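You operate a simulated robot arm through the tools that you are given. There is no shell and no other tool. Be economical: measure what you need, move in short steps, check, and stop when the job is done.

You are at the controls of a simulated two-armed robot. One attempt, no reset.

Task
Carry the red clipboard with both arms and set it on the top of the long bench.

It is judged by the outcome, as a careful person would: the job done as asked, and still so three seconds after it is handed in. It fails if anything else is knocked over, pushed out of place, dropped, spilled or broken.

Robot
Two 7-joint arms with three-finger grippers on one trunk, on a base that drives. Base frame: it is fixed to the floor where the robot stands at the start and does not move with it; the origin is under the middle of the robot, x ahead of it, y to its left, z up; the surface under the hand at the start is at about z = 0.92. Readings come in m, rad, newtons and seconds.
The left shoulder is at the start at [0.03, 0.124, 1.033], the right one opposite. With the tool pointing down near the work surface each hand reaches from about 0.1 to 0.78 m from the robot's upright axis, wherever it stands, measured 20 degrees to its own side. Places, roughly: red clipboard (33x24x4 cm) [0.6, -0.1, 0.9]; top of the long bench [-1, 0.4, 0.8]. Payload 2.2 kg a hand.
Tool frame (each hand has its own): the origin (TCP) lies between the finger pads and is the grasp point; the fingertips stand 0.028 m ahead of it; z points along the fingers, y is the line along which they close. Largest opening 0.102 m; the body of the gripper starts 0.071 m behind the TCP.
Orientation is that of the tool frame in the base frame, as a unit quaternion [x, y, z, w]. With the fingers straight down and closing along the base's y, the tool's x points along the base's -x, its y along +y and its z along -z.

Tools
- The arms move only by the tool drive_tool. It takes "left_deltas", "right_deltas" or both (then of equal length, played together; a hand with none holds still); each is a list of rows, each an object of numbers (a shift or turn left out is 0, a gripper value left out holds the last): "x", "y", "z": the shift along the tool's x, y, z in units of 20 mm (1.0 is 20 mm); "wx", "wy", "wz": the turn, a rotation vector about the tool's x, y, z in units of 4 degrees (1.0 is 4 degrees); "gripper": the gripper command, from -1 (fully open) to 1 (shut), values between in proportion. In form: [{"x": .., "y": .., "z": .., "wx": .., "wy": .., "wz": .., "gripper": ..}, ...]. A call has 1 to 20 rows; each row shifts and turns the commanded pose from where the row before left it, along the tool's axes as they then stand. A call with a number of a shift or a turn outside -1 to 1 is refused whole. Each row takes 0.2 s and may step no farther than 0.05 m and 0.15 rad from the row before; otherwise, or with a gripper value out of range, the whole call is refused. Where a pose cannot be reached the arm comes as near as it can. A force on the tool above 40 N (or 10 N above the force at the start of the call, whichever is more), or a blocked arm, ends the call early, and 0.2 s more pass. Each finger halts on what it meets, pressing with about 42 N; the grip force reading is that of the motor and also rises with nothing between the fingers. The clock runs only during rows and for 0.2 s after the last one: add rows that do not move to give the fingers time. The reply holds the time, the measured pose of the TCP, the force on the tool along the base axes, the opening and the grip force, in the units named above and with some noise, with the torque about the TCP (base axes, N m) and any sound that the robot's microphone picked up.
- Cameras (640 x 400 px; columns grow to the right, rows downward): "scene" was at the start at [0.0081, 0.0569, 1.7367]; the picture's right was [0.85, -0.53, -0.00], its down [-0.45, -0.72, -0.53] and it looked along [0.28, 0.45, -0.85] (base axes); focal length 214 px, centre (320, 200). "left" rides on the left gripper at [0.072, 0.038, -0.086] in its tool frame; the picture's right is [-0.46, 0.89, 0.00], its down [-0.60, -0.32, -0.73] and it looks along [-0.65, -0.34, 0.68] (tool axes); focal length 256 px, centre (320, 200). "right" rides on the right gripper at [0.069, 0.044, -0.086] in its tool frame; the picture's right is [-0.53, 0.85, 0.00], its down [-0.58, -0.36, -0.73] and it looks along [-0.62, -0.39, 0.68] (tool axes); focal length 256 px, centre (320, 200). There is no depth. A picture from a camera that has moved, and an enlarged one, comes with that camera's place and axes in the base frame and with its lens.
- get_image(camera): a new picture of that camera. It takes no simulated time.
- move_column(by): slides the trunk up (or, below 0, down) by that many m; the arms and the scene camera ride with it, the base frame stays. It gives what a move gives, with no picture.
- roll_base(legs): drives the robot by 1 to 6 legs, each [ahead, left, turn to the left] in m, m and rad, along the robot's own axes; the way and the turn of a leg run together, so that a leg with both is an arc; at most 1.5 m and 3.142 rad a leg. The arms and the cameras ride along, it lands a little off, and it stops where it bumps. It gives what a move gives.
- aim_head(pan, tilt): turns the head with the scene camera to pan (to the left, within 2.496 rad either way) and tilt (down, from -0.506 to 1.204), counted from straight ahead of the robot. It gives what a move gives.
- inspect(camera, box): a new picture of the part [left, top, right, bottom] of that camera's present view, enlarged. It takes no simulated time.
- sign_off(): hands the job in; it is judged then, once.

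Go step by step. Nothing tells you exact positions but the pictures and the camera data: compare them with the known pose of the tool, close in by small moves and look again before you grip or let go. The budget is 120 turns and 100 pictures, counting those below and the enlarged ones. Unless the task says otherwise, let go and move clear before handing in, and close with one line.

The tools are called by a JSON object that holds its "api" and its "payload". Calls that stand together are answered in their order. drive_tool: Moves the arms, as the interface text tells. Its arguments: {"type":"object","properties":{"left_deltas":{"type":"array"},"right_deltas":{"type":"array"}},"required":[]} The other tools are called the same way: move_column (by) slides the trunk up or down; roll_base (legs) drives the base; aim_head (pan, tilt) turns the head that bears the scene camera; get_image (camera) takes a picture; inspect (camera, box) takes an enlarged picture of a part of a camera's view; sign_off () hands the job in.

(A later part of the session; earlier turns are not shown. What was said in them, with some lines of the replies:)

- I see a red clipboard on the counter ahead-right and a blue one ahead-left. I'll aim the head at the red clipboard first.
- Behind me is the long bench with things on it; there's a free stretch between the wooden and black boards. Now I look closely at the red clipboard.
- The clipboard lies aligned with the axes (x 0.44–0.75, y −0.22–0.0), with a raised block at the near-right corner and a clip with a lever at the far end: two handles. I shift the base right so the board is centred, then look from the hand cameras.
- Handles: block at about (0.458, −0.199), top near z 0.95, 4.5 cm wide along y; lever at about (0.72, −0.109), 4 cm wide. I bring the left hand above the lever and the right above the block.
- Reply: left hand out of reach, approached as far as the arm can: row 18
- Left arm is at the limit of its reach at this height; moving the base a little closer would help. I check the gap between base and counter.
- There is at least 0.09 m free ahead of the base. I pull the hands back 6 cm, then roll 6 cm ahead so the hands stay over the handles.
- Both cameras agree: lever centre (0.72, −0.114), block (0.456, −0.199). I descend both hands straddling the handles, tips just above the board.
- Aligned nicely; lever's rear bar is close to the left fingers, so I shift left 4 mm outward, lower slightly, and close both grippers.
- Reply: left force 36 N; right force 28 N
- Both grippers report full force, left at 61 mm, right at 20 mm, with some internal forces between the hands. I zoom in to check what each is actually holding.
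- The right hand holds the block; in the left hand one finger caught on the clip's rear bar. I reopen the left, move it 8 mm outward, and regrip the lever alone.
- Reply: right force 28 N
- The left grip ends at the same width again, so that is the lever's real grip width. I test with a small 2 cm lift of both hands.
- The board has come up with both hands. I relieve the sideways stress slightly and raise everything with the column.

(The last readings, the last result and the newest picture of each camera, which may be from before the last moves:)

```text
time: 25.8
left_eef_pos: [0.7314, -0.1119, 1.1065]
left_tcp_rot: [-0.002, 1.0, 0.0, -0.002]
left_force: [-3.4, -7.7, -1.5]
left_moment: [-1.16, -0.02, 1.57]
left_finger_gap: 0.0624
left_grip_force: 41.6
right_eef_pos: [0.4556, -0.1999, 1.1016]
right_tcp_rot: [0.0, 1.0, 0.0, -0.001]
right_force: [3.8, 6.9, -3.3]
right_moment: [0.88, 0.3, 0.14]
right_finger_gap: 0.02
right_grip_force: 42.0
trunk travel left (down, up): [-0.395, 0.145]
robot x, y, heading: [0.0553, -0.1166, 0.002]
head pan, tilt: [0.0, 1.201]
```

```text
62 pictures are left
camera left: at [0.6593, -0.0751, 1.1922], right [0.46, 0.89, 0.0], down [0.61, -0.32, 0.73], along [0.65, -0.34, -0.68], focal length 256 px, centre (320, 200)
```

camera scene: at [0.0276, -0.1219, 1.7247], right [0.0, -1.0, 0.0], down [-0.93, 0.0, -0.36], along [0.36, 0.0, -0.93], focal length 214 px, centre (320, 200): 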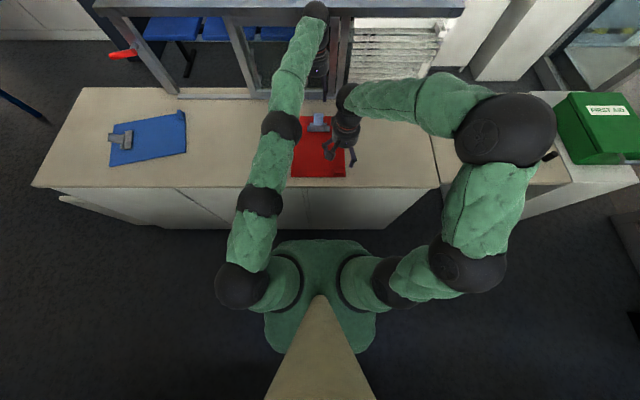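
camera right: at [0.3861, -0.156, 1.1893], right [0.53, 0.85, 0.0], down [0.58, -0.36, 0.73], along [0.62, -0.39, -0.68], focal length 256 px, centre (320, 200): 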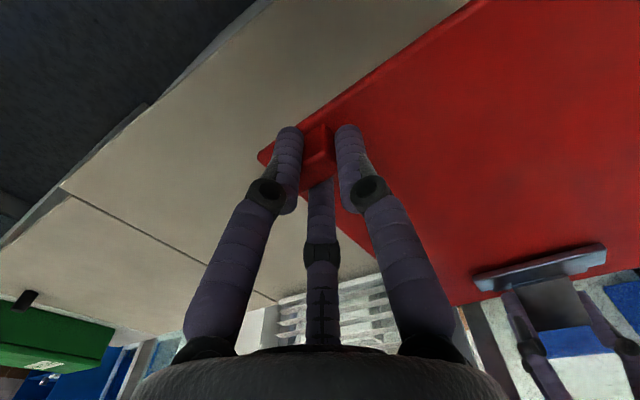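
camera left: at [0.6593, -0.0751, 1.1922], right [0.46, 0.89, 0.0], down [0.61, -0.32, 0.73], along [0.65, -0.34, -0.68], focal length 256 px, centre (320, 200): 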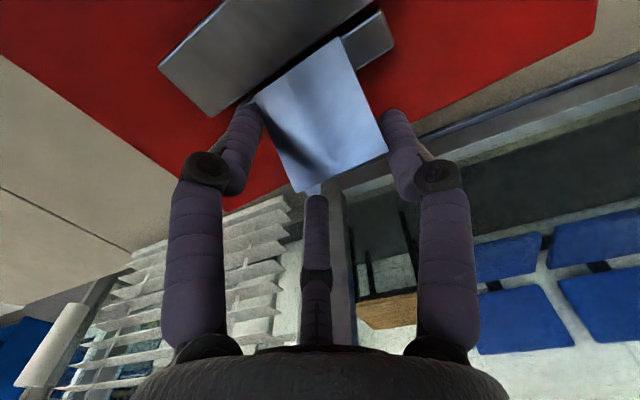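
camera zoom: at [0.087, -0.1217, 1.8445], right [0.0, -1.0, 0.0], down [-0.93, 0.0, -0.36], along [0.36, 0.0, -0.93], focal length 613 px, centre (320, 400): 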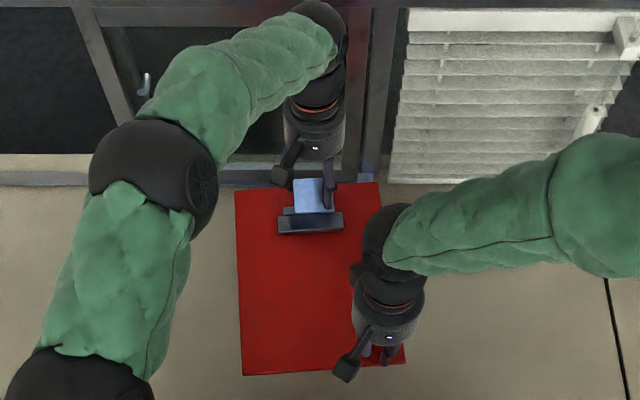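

The board is held securely and level at about z 1.06. I back away from the counter and turn to face the long bench.

{"api": "roll_base", "payload": {"legs": [[-0.31, 0, 0]]}}

{"api": "roll_base", "payload": {"legs": [[0, 0, 1.57], [0, 0, 1.57]]}}

{"api": "aim_head", "payload": {"pan": 0.0, "tilt": 0.9}}

{"api": "get_image", "payload": {"camera": "scene"}}

```text
time: 27.9
left_eef_pos: [0.4166, -0.1121, 1.107]
left_tcp_rot: [-0.001, 1.0, 0.0, -0.001]
left_force: [1.1, -9.0, -0.3]
left_moment: [-1.25, -0.2, 2.19]
left_finger_gap: 0.062
left_grip_force: 41.9
right_eef_pos: [0.1407, -0.1998, 1.1021]
right_tcp_rot: [-0.002, 1.0, -0.001, 0.0]
right_force: [0.4, 7.9, -3.2]
right_moment: [1.05, 0.36, 0.15]
right_finger_gap: 0.0196
right_grip_force: 41.6
trunk travel left (down, up): [-0.395, 0.145]
robot x, y, heading: [-0.2537, -0.1234, 0.004]
head pan, tilt: [0.0, 1.201]
```

```text
time: 35.9
left_eef_pos: [-0.9276, -0.1237, 1.1072]
left_tcp_rot: [1.0, -0.001, 0.001, 0.0]
left_force: [11.6, 9.8, -0.2]
left_moment: [1.06, -0.2, 1.51]
left_finger_gap: 0.0631
left_grip_force: 42.7
right_eef_pos: [-0.6511, -0.0388, 1.1035]
right_tcp_rot: [1.0, -0.002, 0.0, 0.0]
right_force: [-11.7, -9.2, -2.8]
right_moment: [-0.74, -0.17, 0.21]
right_finger_gap: 0.0196
right_grip_force: 41.7
trunk travel left (down, up): [-0.395, 0.145]
robot x, y, heading: [-0.2561, -0.1212, 3.136]
head pan, tilt: [0.0, 1.201]
```

```text
time: 36.7
left_eef_pos: [-0.9271, -0.1234, 1.1066]
left_tcp_rot: [1.0, 0.0, 0.0, -0.002]
left_force: [-0.5, 9.4, -1.1]
left_moment: [1.45, 0.22, 2.67]
left_finger_gap: 0.0626
left_grip_force: 42.6
right_eef_pos: [-0.6502, -0.0396, 1.1034]
right_tcp_rot: [1.0, -0.001, 0.0, 0.001]
right_force: [1.0, -10.2, -3.0]
right_moment: [-1.15, -0.59, 0.15]
right_finger_gap: 0.0198
right_grip_force: 42.1
trunk travel left (down, up): [-0.395, 0.145]
robot x, y, heading: [-0.2529, -0.1174, 3.14]
head pan, tilt: [0.0, 0.901]
```

```text
61 pictures are left
camera scene: at [-0.3004, -0.1219, 1.8644], right [0.0, 1.0, 0.0], down [0.78, 0.0, -0.62], along [-0.62, 0.0, -0.78], focal length 214 px, centre (320, 200)
```

scene: 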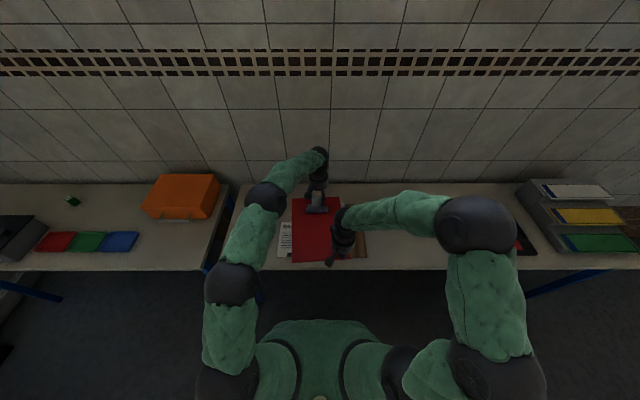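

Two benches here; the target is the right-hand one with the wooden and black boards. I shift sideways until the clipboard is opposite the free gap and look.

{"api": "roll_base", "payload": {"legs": [[0, -0.515, 0]]}}

{"api": "get_image", "payload": {"camera": "scene"}}

{"api": "get_image", "payload": {"camera": "right"}}

{"api": "get_image", "payload": {"camera": "left"}}

```text
time: 39.7
left_eef_pos: [-0.9232, 0.3895, 1.1068]
left_tcp_rot: [1.0, -0.003, 0.001, 0.001]
left_force: [1.2, 9.3, -1.2]
left_moment: [1.22, 0.19, 2.21]
left_finger_gap: 0.0624
left_grip_force: 41.9
right_eef_pos: [-0.6486, 0.4759, 1.1023]
right_tcp_rot: [1.0, -0.004, 0.0, 0.001]
right_force: [-1.0, -9.7, -3.4]
right_moment: [-0.96, -0.45, 0.11]
right_finger_gap: 0.02
right_grip_force: 41.7
trunk travel left (down, up): [-0.395, 0.145]
robot x, y, heading: [-0.2474, 0.3926, 3.134]
head pan, tilt: [0.0, 0.901]
```

```text
60 pictures are left
camera scene: at [-0.2974, 0.3909, 1.8645], right [0.01, 1.0, 0.0], down [0.78, -0.01, -0.62], along [-0.62, 0.0, -0.78], focal length 214 px, centre (320, 200)
```

scene: 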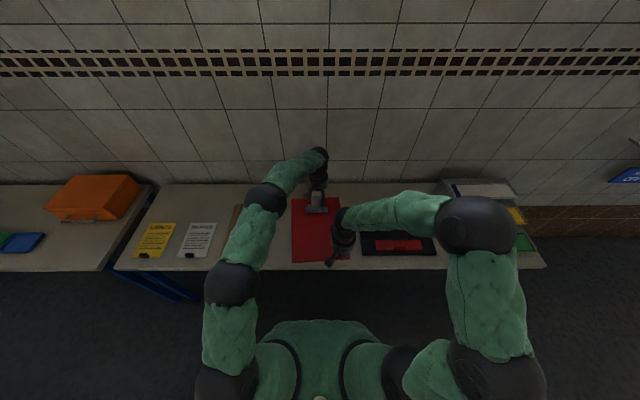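

```text
59 pictures are left
camera right: at [-0.5785, 0.4308, 1.1898], right [-0.54, -0.84, 0.0], down [-0.57, 0.37, 0.73], along [-0.62, 0.39, -0.68], focal length 256 px, centre (320, 200)
```

right: 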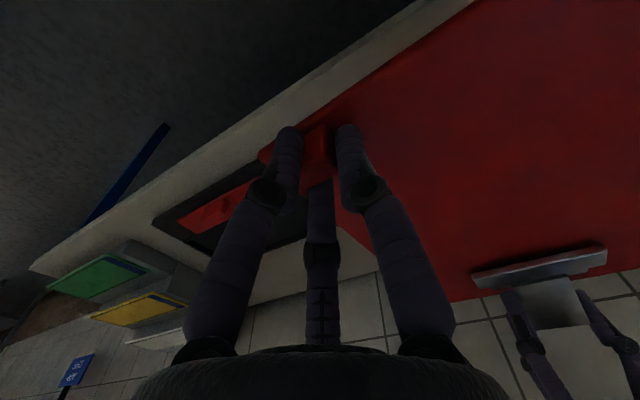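

```text
58 pictures are left
camera left: at [-0.8524, 0.3507, 1.1923], right [-0.47, -0.88, 0.0], down [-0.6, 0.32, 0.73], along [-0.64, 0.34, -0.68], focal length 256 px, centre (320, 200)
```

left: 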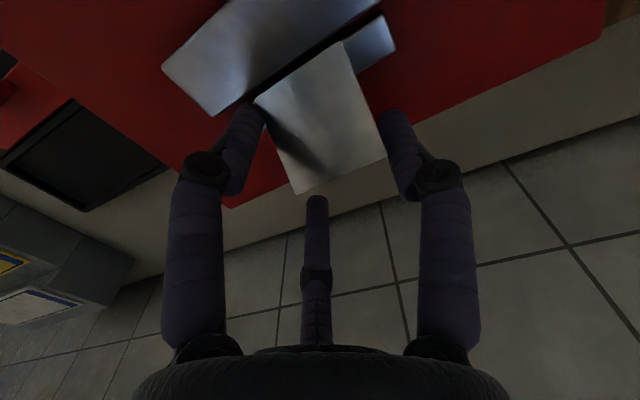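

The clipboard (y≈0.26–0.50) sits opposite the free gap (0.13–0.62). I roll forward so its near edge clears the bench's front edge.

{"api": "roll_base", "payload": {"legs": [[0.14, 0, 0]]}}

{"api": "aim_head", "payload": {"pan": 0.0, "tilt": 1.1}}

{"api": "get_image", "payload": {"camera": "scene"}}

{"api": "get_image", "payload": {"camera": "right"}}

```text
time: 41.1
left_eef_pos: [-1.0642, 0.393, 1.1067]
left_tcp_rot: [1.0, -0.004, 0.001, -0.001]
left_force: [-0.4, 11.2, -0.3]
left_moment: [1.73, 0.23, 3.16]
left_finger_gap: 0.0625
left_grip_force: 41.6
right_eef_pos: [-0.7863, 0.4765, 1.1015]
right_tcp_rot: [1.0, -0.005, 0.0, 0.0]
right_force: [-0.5, -12.3, -2.6]
right_moment: [-1.3, -0.72, 0.18]
right_finger_gap: 0.0197
right_grip_force: 41.6
trunk travel left (down, up): [-0.395, 0.145]
robot x, y, heading: [-0.391, 0.3918, 3.13]
head pan, tilt: [0.0, 0.901]
```

```text
time: 41.8
left_eef_pos: [-1.0625, 0.3943, 1.1068]
left_tcp_rot: [1.0, -0.003, 0.001, -0.002]
left_force: [-1.0, 9.6, -0.6]
left_moment: [1.47, 0.28, 2.66]
left_finger_gap: 0.0624
left_grip_force: 41.9
right_eef_pos: [-0.7863, 0.4767, 1.1025]
right_tcp_rot: [1.0, -0.005, 0.0, 0.0]
right_force: [0.9, -9.8, -3.1]
right_moment: [-1.18, -0.57, 0.13]
right_finger_gap: 0.0196
right_grip_force: 42.1
trunk travel left (down, up): [-0.395, 0.145]
robot x, y, heading: [-0.3951, 0.3912, 3.132]
head pan, tilt: [0.0, 1.1]
```

```text
57 pictures are left
camera scene: at [-0.4241, 0.3915, 1.8507], right [0.01, 1.0, 0.0], down [0.89, -0.01, -0.45], along [-0.45, 0.0, -0.89], focal length 214 px, centre (320, 200)
```

scene: 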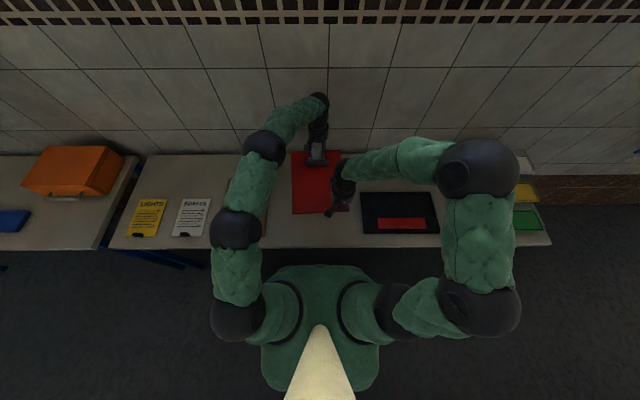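

```text
56 pictures are left
camera right: at [-0.7172, 0.432, 1.1897], right [-0.54, -0.84, 0.0], down [-0.57, 0.37, 0.73], along [-0.61, 0.4, -0.68], focal length 256 px, centre (320, 200)
```

right: 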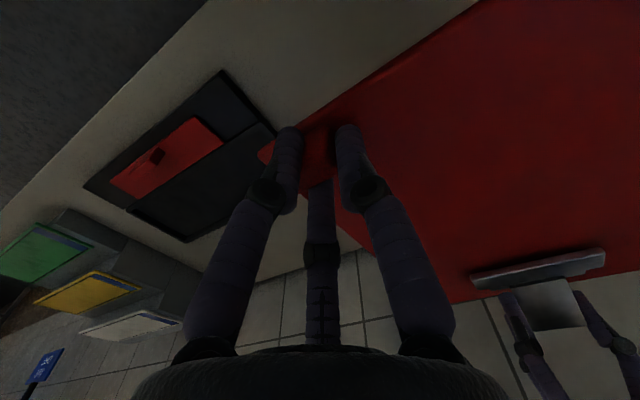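

All clear: 7 cm inside the front edge, over 10 cm from neighbours, elbows high. I lower by column most of the way.

{"api": "move_column", "payload": {"by": -0.21}}

{"api": "get_image", "payload": {"camera": "right"}}

{"api": "get_image", "payload": {"camera": "left"}}

{"api": "get_image", "payload": {"camera": "scene"}}

```text
time: 44.0
left_eef_pos: [-1.0624, 0.3939, 0.897]
left_tcp_rot: [1.0, -0.003, 0.001, -0.001]
left_force: [0.5, 10.1, -0.5]
left_moment: [1.25, 0.24, 2.73]
left_finger_gap: 0.0625
left_grip_force: 42.2
right_eef_pos: [-0.7864, 0.4756, 0.8931]
right_tcp_rot: [1.0, -0.006, -0.001, 0.001]
right_force: [-0.2, -9.7, -3.5]
right_moment: [-1.0, -0.55, 0.16]
right_finger_gap: 0.0199
right_grip_force: 41.9
trunk travel left (down, up): [-0.185, 0.355]
robot x, y, heading: [-0.3926, 0.3924, 3.129]
head pan, tilt: [0.0, 1.1]
```

```text
55 pictures are left
camera right: at [-0.7174, 0.4323, 0.9801], right [-0.54, -0.84, 0.0], down [-0.57, 0.37, 0.73], along [-0.61, 0.4, -0.68], focal length 256 px, centre (320, 200)
```

right: 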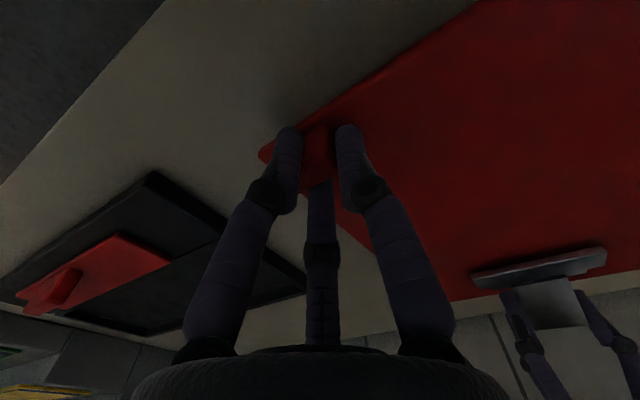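

```text
54 pictures are left
camera left: at [-0.9915, 0.3537, 0.9827], right [-0.47, -0.88, 0.0], down [-0.6, 0.32, 0.73], along [-0.64, 0.35, -0.68], focal length 256 px, centre (320, 200)
```

left: 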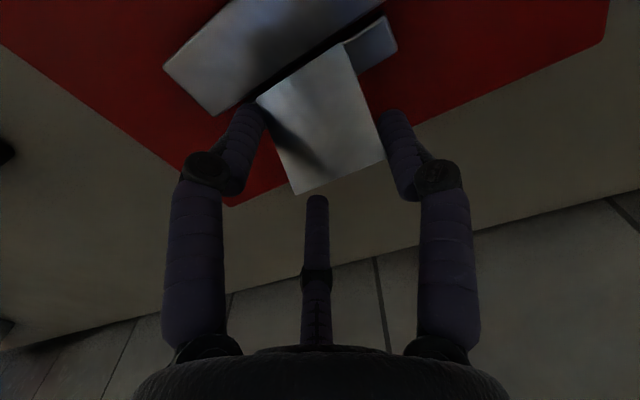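

```text
53 pictures are left
camera scene: at [-0.424, 0.3914, 1.6408], right [0.01, 1.0, 0.0], down [0.89, -0.01, -0.45], along [-0.45, 0.0, -0.89], focal length 214 px, centre (320, 200)
```

scene: 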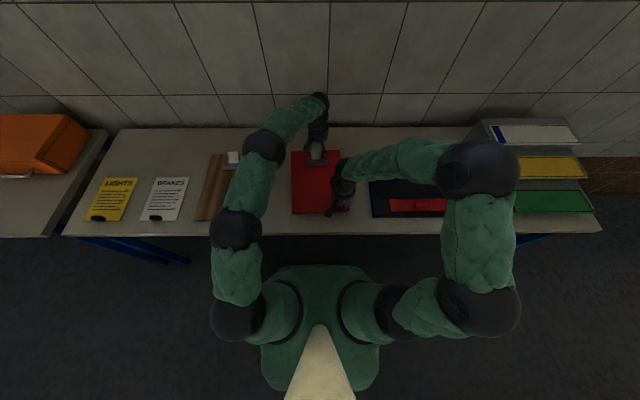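

About 4–5 cm remains above the bench. I lower with the arms, slower towards the end.

{"api": "drive_tool", "payload": {"left_deltas": [{"z": 0.4}, {"z": 0.4}, {"z": 0.4}, {"z": 0.3}, {}], "right_deltas": [{"z": 0.4}, {"z": 0.4}, {"z": 0.4}, {"z": 0.3}, {}]}}

{"api": "inspect", "payload": {"camera": "right", "box": [180, 60, 420, 220]}}

```text
time: 45.2
left_eef_pos: [-1.0633, 0.3914, 0.8714]
left_tcp_rot: [1.0, -0.002, -0.002, -0.001]
left_force: [3.7, 5.5, 22.8]
left_moment: [1.91, -0.84, 2.88]
left_finger_gap: 0.0636
left_grip_force: 41.6
right_eef_pos: [-0.7863, 0.4749, 0.8642]
right_tcp_rot: [1.0, -0.005, -0.003, 0.001]
right_force: [-2.2, -11.4, 9.3]
right_moment: [1.12, 0.08, 0.17]
right_finger_gap: 0.0198
right_grip_force: 42.3
trunk travel left (down, up): [-0.185, 0.355]
robot x, y, heading: [-0.3938, 0.395, 3.129]
head pan, tilt: [0.0, 1.1]
```

```text
2.50 times, centred on (300, 140) of right
camera zoom: at [-0.7163, 0.431, 0.9516], right [-0.54, -0.84, 0.0], down [-0.57, 0.37, 0.73], along [-0.62, 0.4, -0.68], focal length 640 px, centre (370, 350)
```

zoom: 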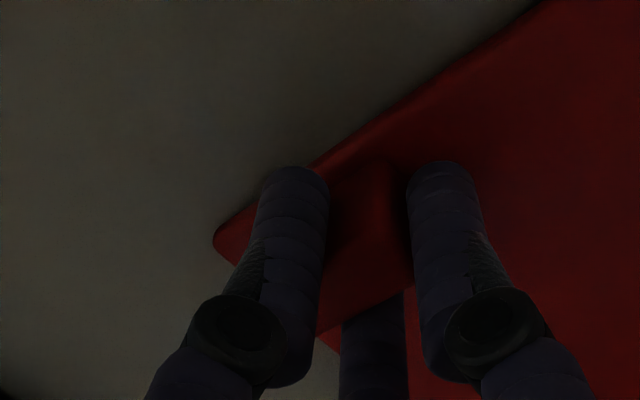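

Both hands show upward contact force and heights match the board resting on the bench (top ≈ 0.82). I ease the preload and open both grippers.

{"api": "drive_tool", "payload": {"left_deltas": [{"z": -0.15}, {}, {"gripper": 0.0}, {"gripper": -0.5}, {"gripper": -1}, {"gripper": -1}, {}], "right_deltas": [{"z": -0.05}, {}, {"gripper": 0.5}, {"gripper": 0.0}, {"gripper": -0.5}, {"gripper": -1}, {}]}}

{"api": "get_image", "payload": {"camera": "left"}}

{"api": "get_image", "payload": {"camera": "right"}}

```text
time: 46.8
left_eef_pos: [-1.0633, 0.3943, 0.8709]
left_tcp_rot: [1.0, -0.005, 0.001, -0.001]
left_force: [-0.5, -0.4, 0.2]
left_moment: [0.0, 0.03, 0.02]
left_finger_gap: 0.1021
left_grip_force: 0.0
right_eef_pos: [-0.7861, 0.4769, 0.8638]
right_tcp_rot: [1.0, -0.005, 0.0, 0.001]
right_force: [-0.1, 0.5, 0.1]
right_moment: [0.02, -0.01, 0.02]
right_finger_gap: 0.1019
right_grip_force: 0.0
trunk travel left (down, up): [-0.185, 0.355]
robot x, y, heading: [-0.3914, 0.3929, 3.133]
head pan, tilt: [0.0, 1.1]
```

```text
51 pictures are left
camera left: at [-0.991, 0.3538, 0.9555], right [-0.47, -0.88, 0.0], down [-0.6, 0.32, 0.73], along [-0.64, 0.35, -0.68], focal length 256 px, centre (320, 200)
```

left: 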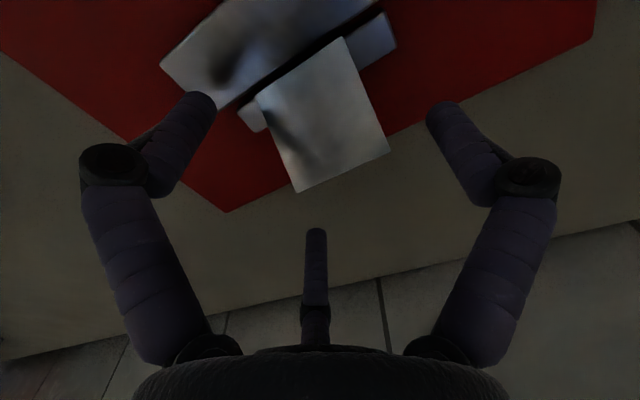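

```text
50 pictures are left
camera right: at [-0.7175, 0.4326, 0.9507], right [-0.54, -0.84, 0.0], down [-0.57, 0.37, 0.73], along [-0.61, 0.4, -0.68], focal length 256 px, centre (320, 200)
```

right: 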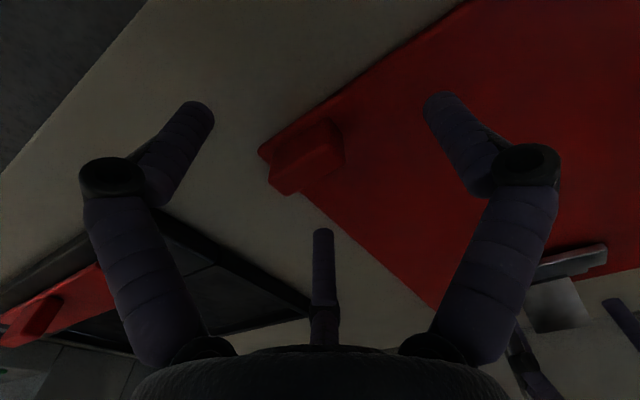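

Both hands are free of the clipboard. I raise straight up with the column, back off, and take a last look.

{"api": "move_column", "payload": {"by": 0.2}}

{"api": "roll_base", "payload": {"legs": [[-0.2, 0, 0]]}}

{"api": "aim_head", "payload": {"pan": 0.0, "tilt": 0.8}}

{"api": "get_image", "payload": {"camera": "scene"}}

{"api": "get_image", "payload": {"camera": "right"}}

```text
time: 49.0
left_eef_pos: [-1.063, 0.3939, 1.0692]
left_tcp_rot: [1.0, -0.004, 0.001, -0.001]
left_force: [-0.2, -0.6, 0.9]
left_moment: [0.0, 0.03, 0.01]
left_finger_gap: 0.1022
left_grip_force: 0.1
right_eef_pos: [-0.7865, 0.4769, 1.063]
right_tcp_rot: [1.0, -0.005, 0.001, 0.001]
right_force: [-0.6, -0.9, 0.5]
right_moment: [0.01, -0.02, 0.0]
right_finger_gap: 0.1022
right_grip_force: 0.0
trunk travel left (down, up): [-0.385, 0.155]
robot x, y, heading: [-0.391, 0.3952, 3.129]
head pan, tilt: [0.0, 1.1]
```

```text
time: 50.6
left_eef_pos: [-0.8634, 0.3921, 1.0706]
left_tcp_rot: [1.0, -0.005, 0.001, -0.001]
left_force: [-0.4, -0.2, -0.2]
left_moment: [-0.01, 0.03, -0.01]
left_finger_gap: 0.1021
left_grip_force: 0.1
right_eef_pos: [-0.5869, 0.4744, 1.0636]
right_tcp_rot: [1.0, -0.007, -0.001, 0.001]
right_force: [1.2, -0.4, 0.4]
right_moment: [0.0, 0.02, 0.0]
right_finger_gap: 0.102
right_grip_force: 0.1
trunk travel left (down, up): [-0.385, 0.155]
robot x, y, heading: [-0.1946, 0.3898, 3.129]
head pan, tilt: [0.0, 1.1]
```

```text
time: 51.4
left_eef_pos: [-0.8639, 0.3916, 1.0689]
left_tcp_rot: [1.0, -0.005, 0.001, -0.001]
left_force: [-0.6, 0.7, 0.2]
left_moment: [-0.01, -0.01, -0.02]
left_finger_gap: 0.102
left_grip_force: 0.2
right_eef_pos: [-0.5881, 0.4749, 1.0621]
right_tcp_rot: [1.0, -0.006, 0.001, 0.0]
right_force: [0.4, 0.1, -0.5]
right_moment: [-0.03, 0.01, 0.01]
right_finger_gap: 0.102
right_grip_force: 0.0
trunk travel left (down, up): [-0.385, 0.155]
robot x, y, heading: [-0.1916, 0.3937, 3.131]
head pan, tilt: [0.0, 0.799]
```

```text
49 pictures are left
camera scene: at [-0.2437, 0.3895, 1.8623], right [0.01, 1.0, 0.0], down [0.72, -0.01, -0.7], along [-0.7, 0.01, -0.72], focal length 214 px, centre (320, 200)
```

scene: 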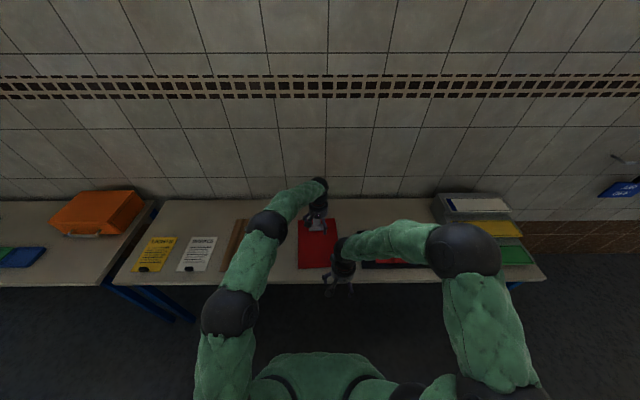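

```text
48 pictures are left
camera right: at [-0.5196, 0.4308, 1.1505], right [-0.54, -0.84, 0.0], down [-0.57, 0.37, 0.73], along [-0.61, 0.4, -0.68], focal length 256 px, centre (320, 200)
```

right: 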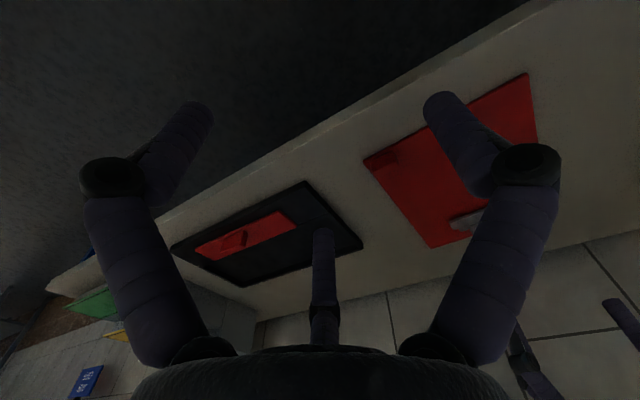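

The red clipboard lies flat on the bench between the wooden and black boards, fully inside the edges, and nothing else has moved. I hand in.

{"api": "sign_off", "payload": {}}

```text
The job is handed in.
```

I carried the red clipboard with both arms and set it flat on top of the long bench, between the wooden and black boards. Both hands let go and moved clear before I handed it in, and the last pictures showed nothing else disturbed.
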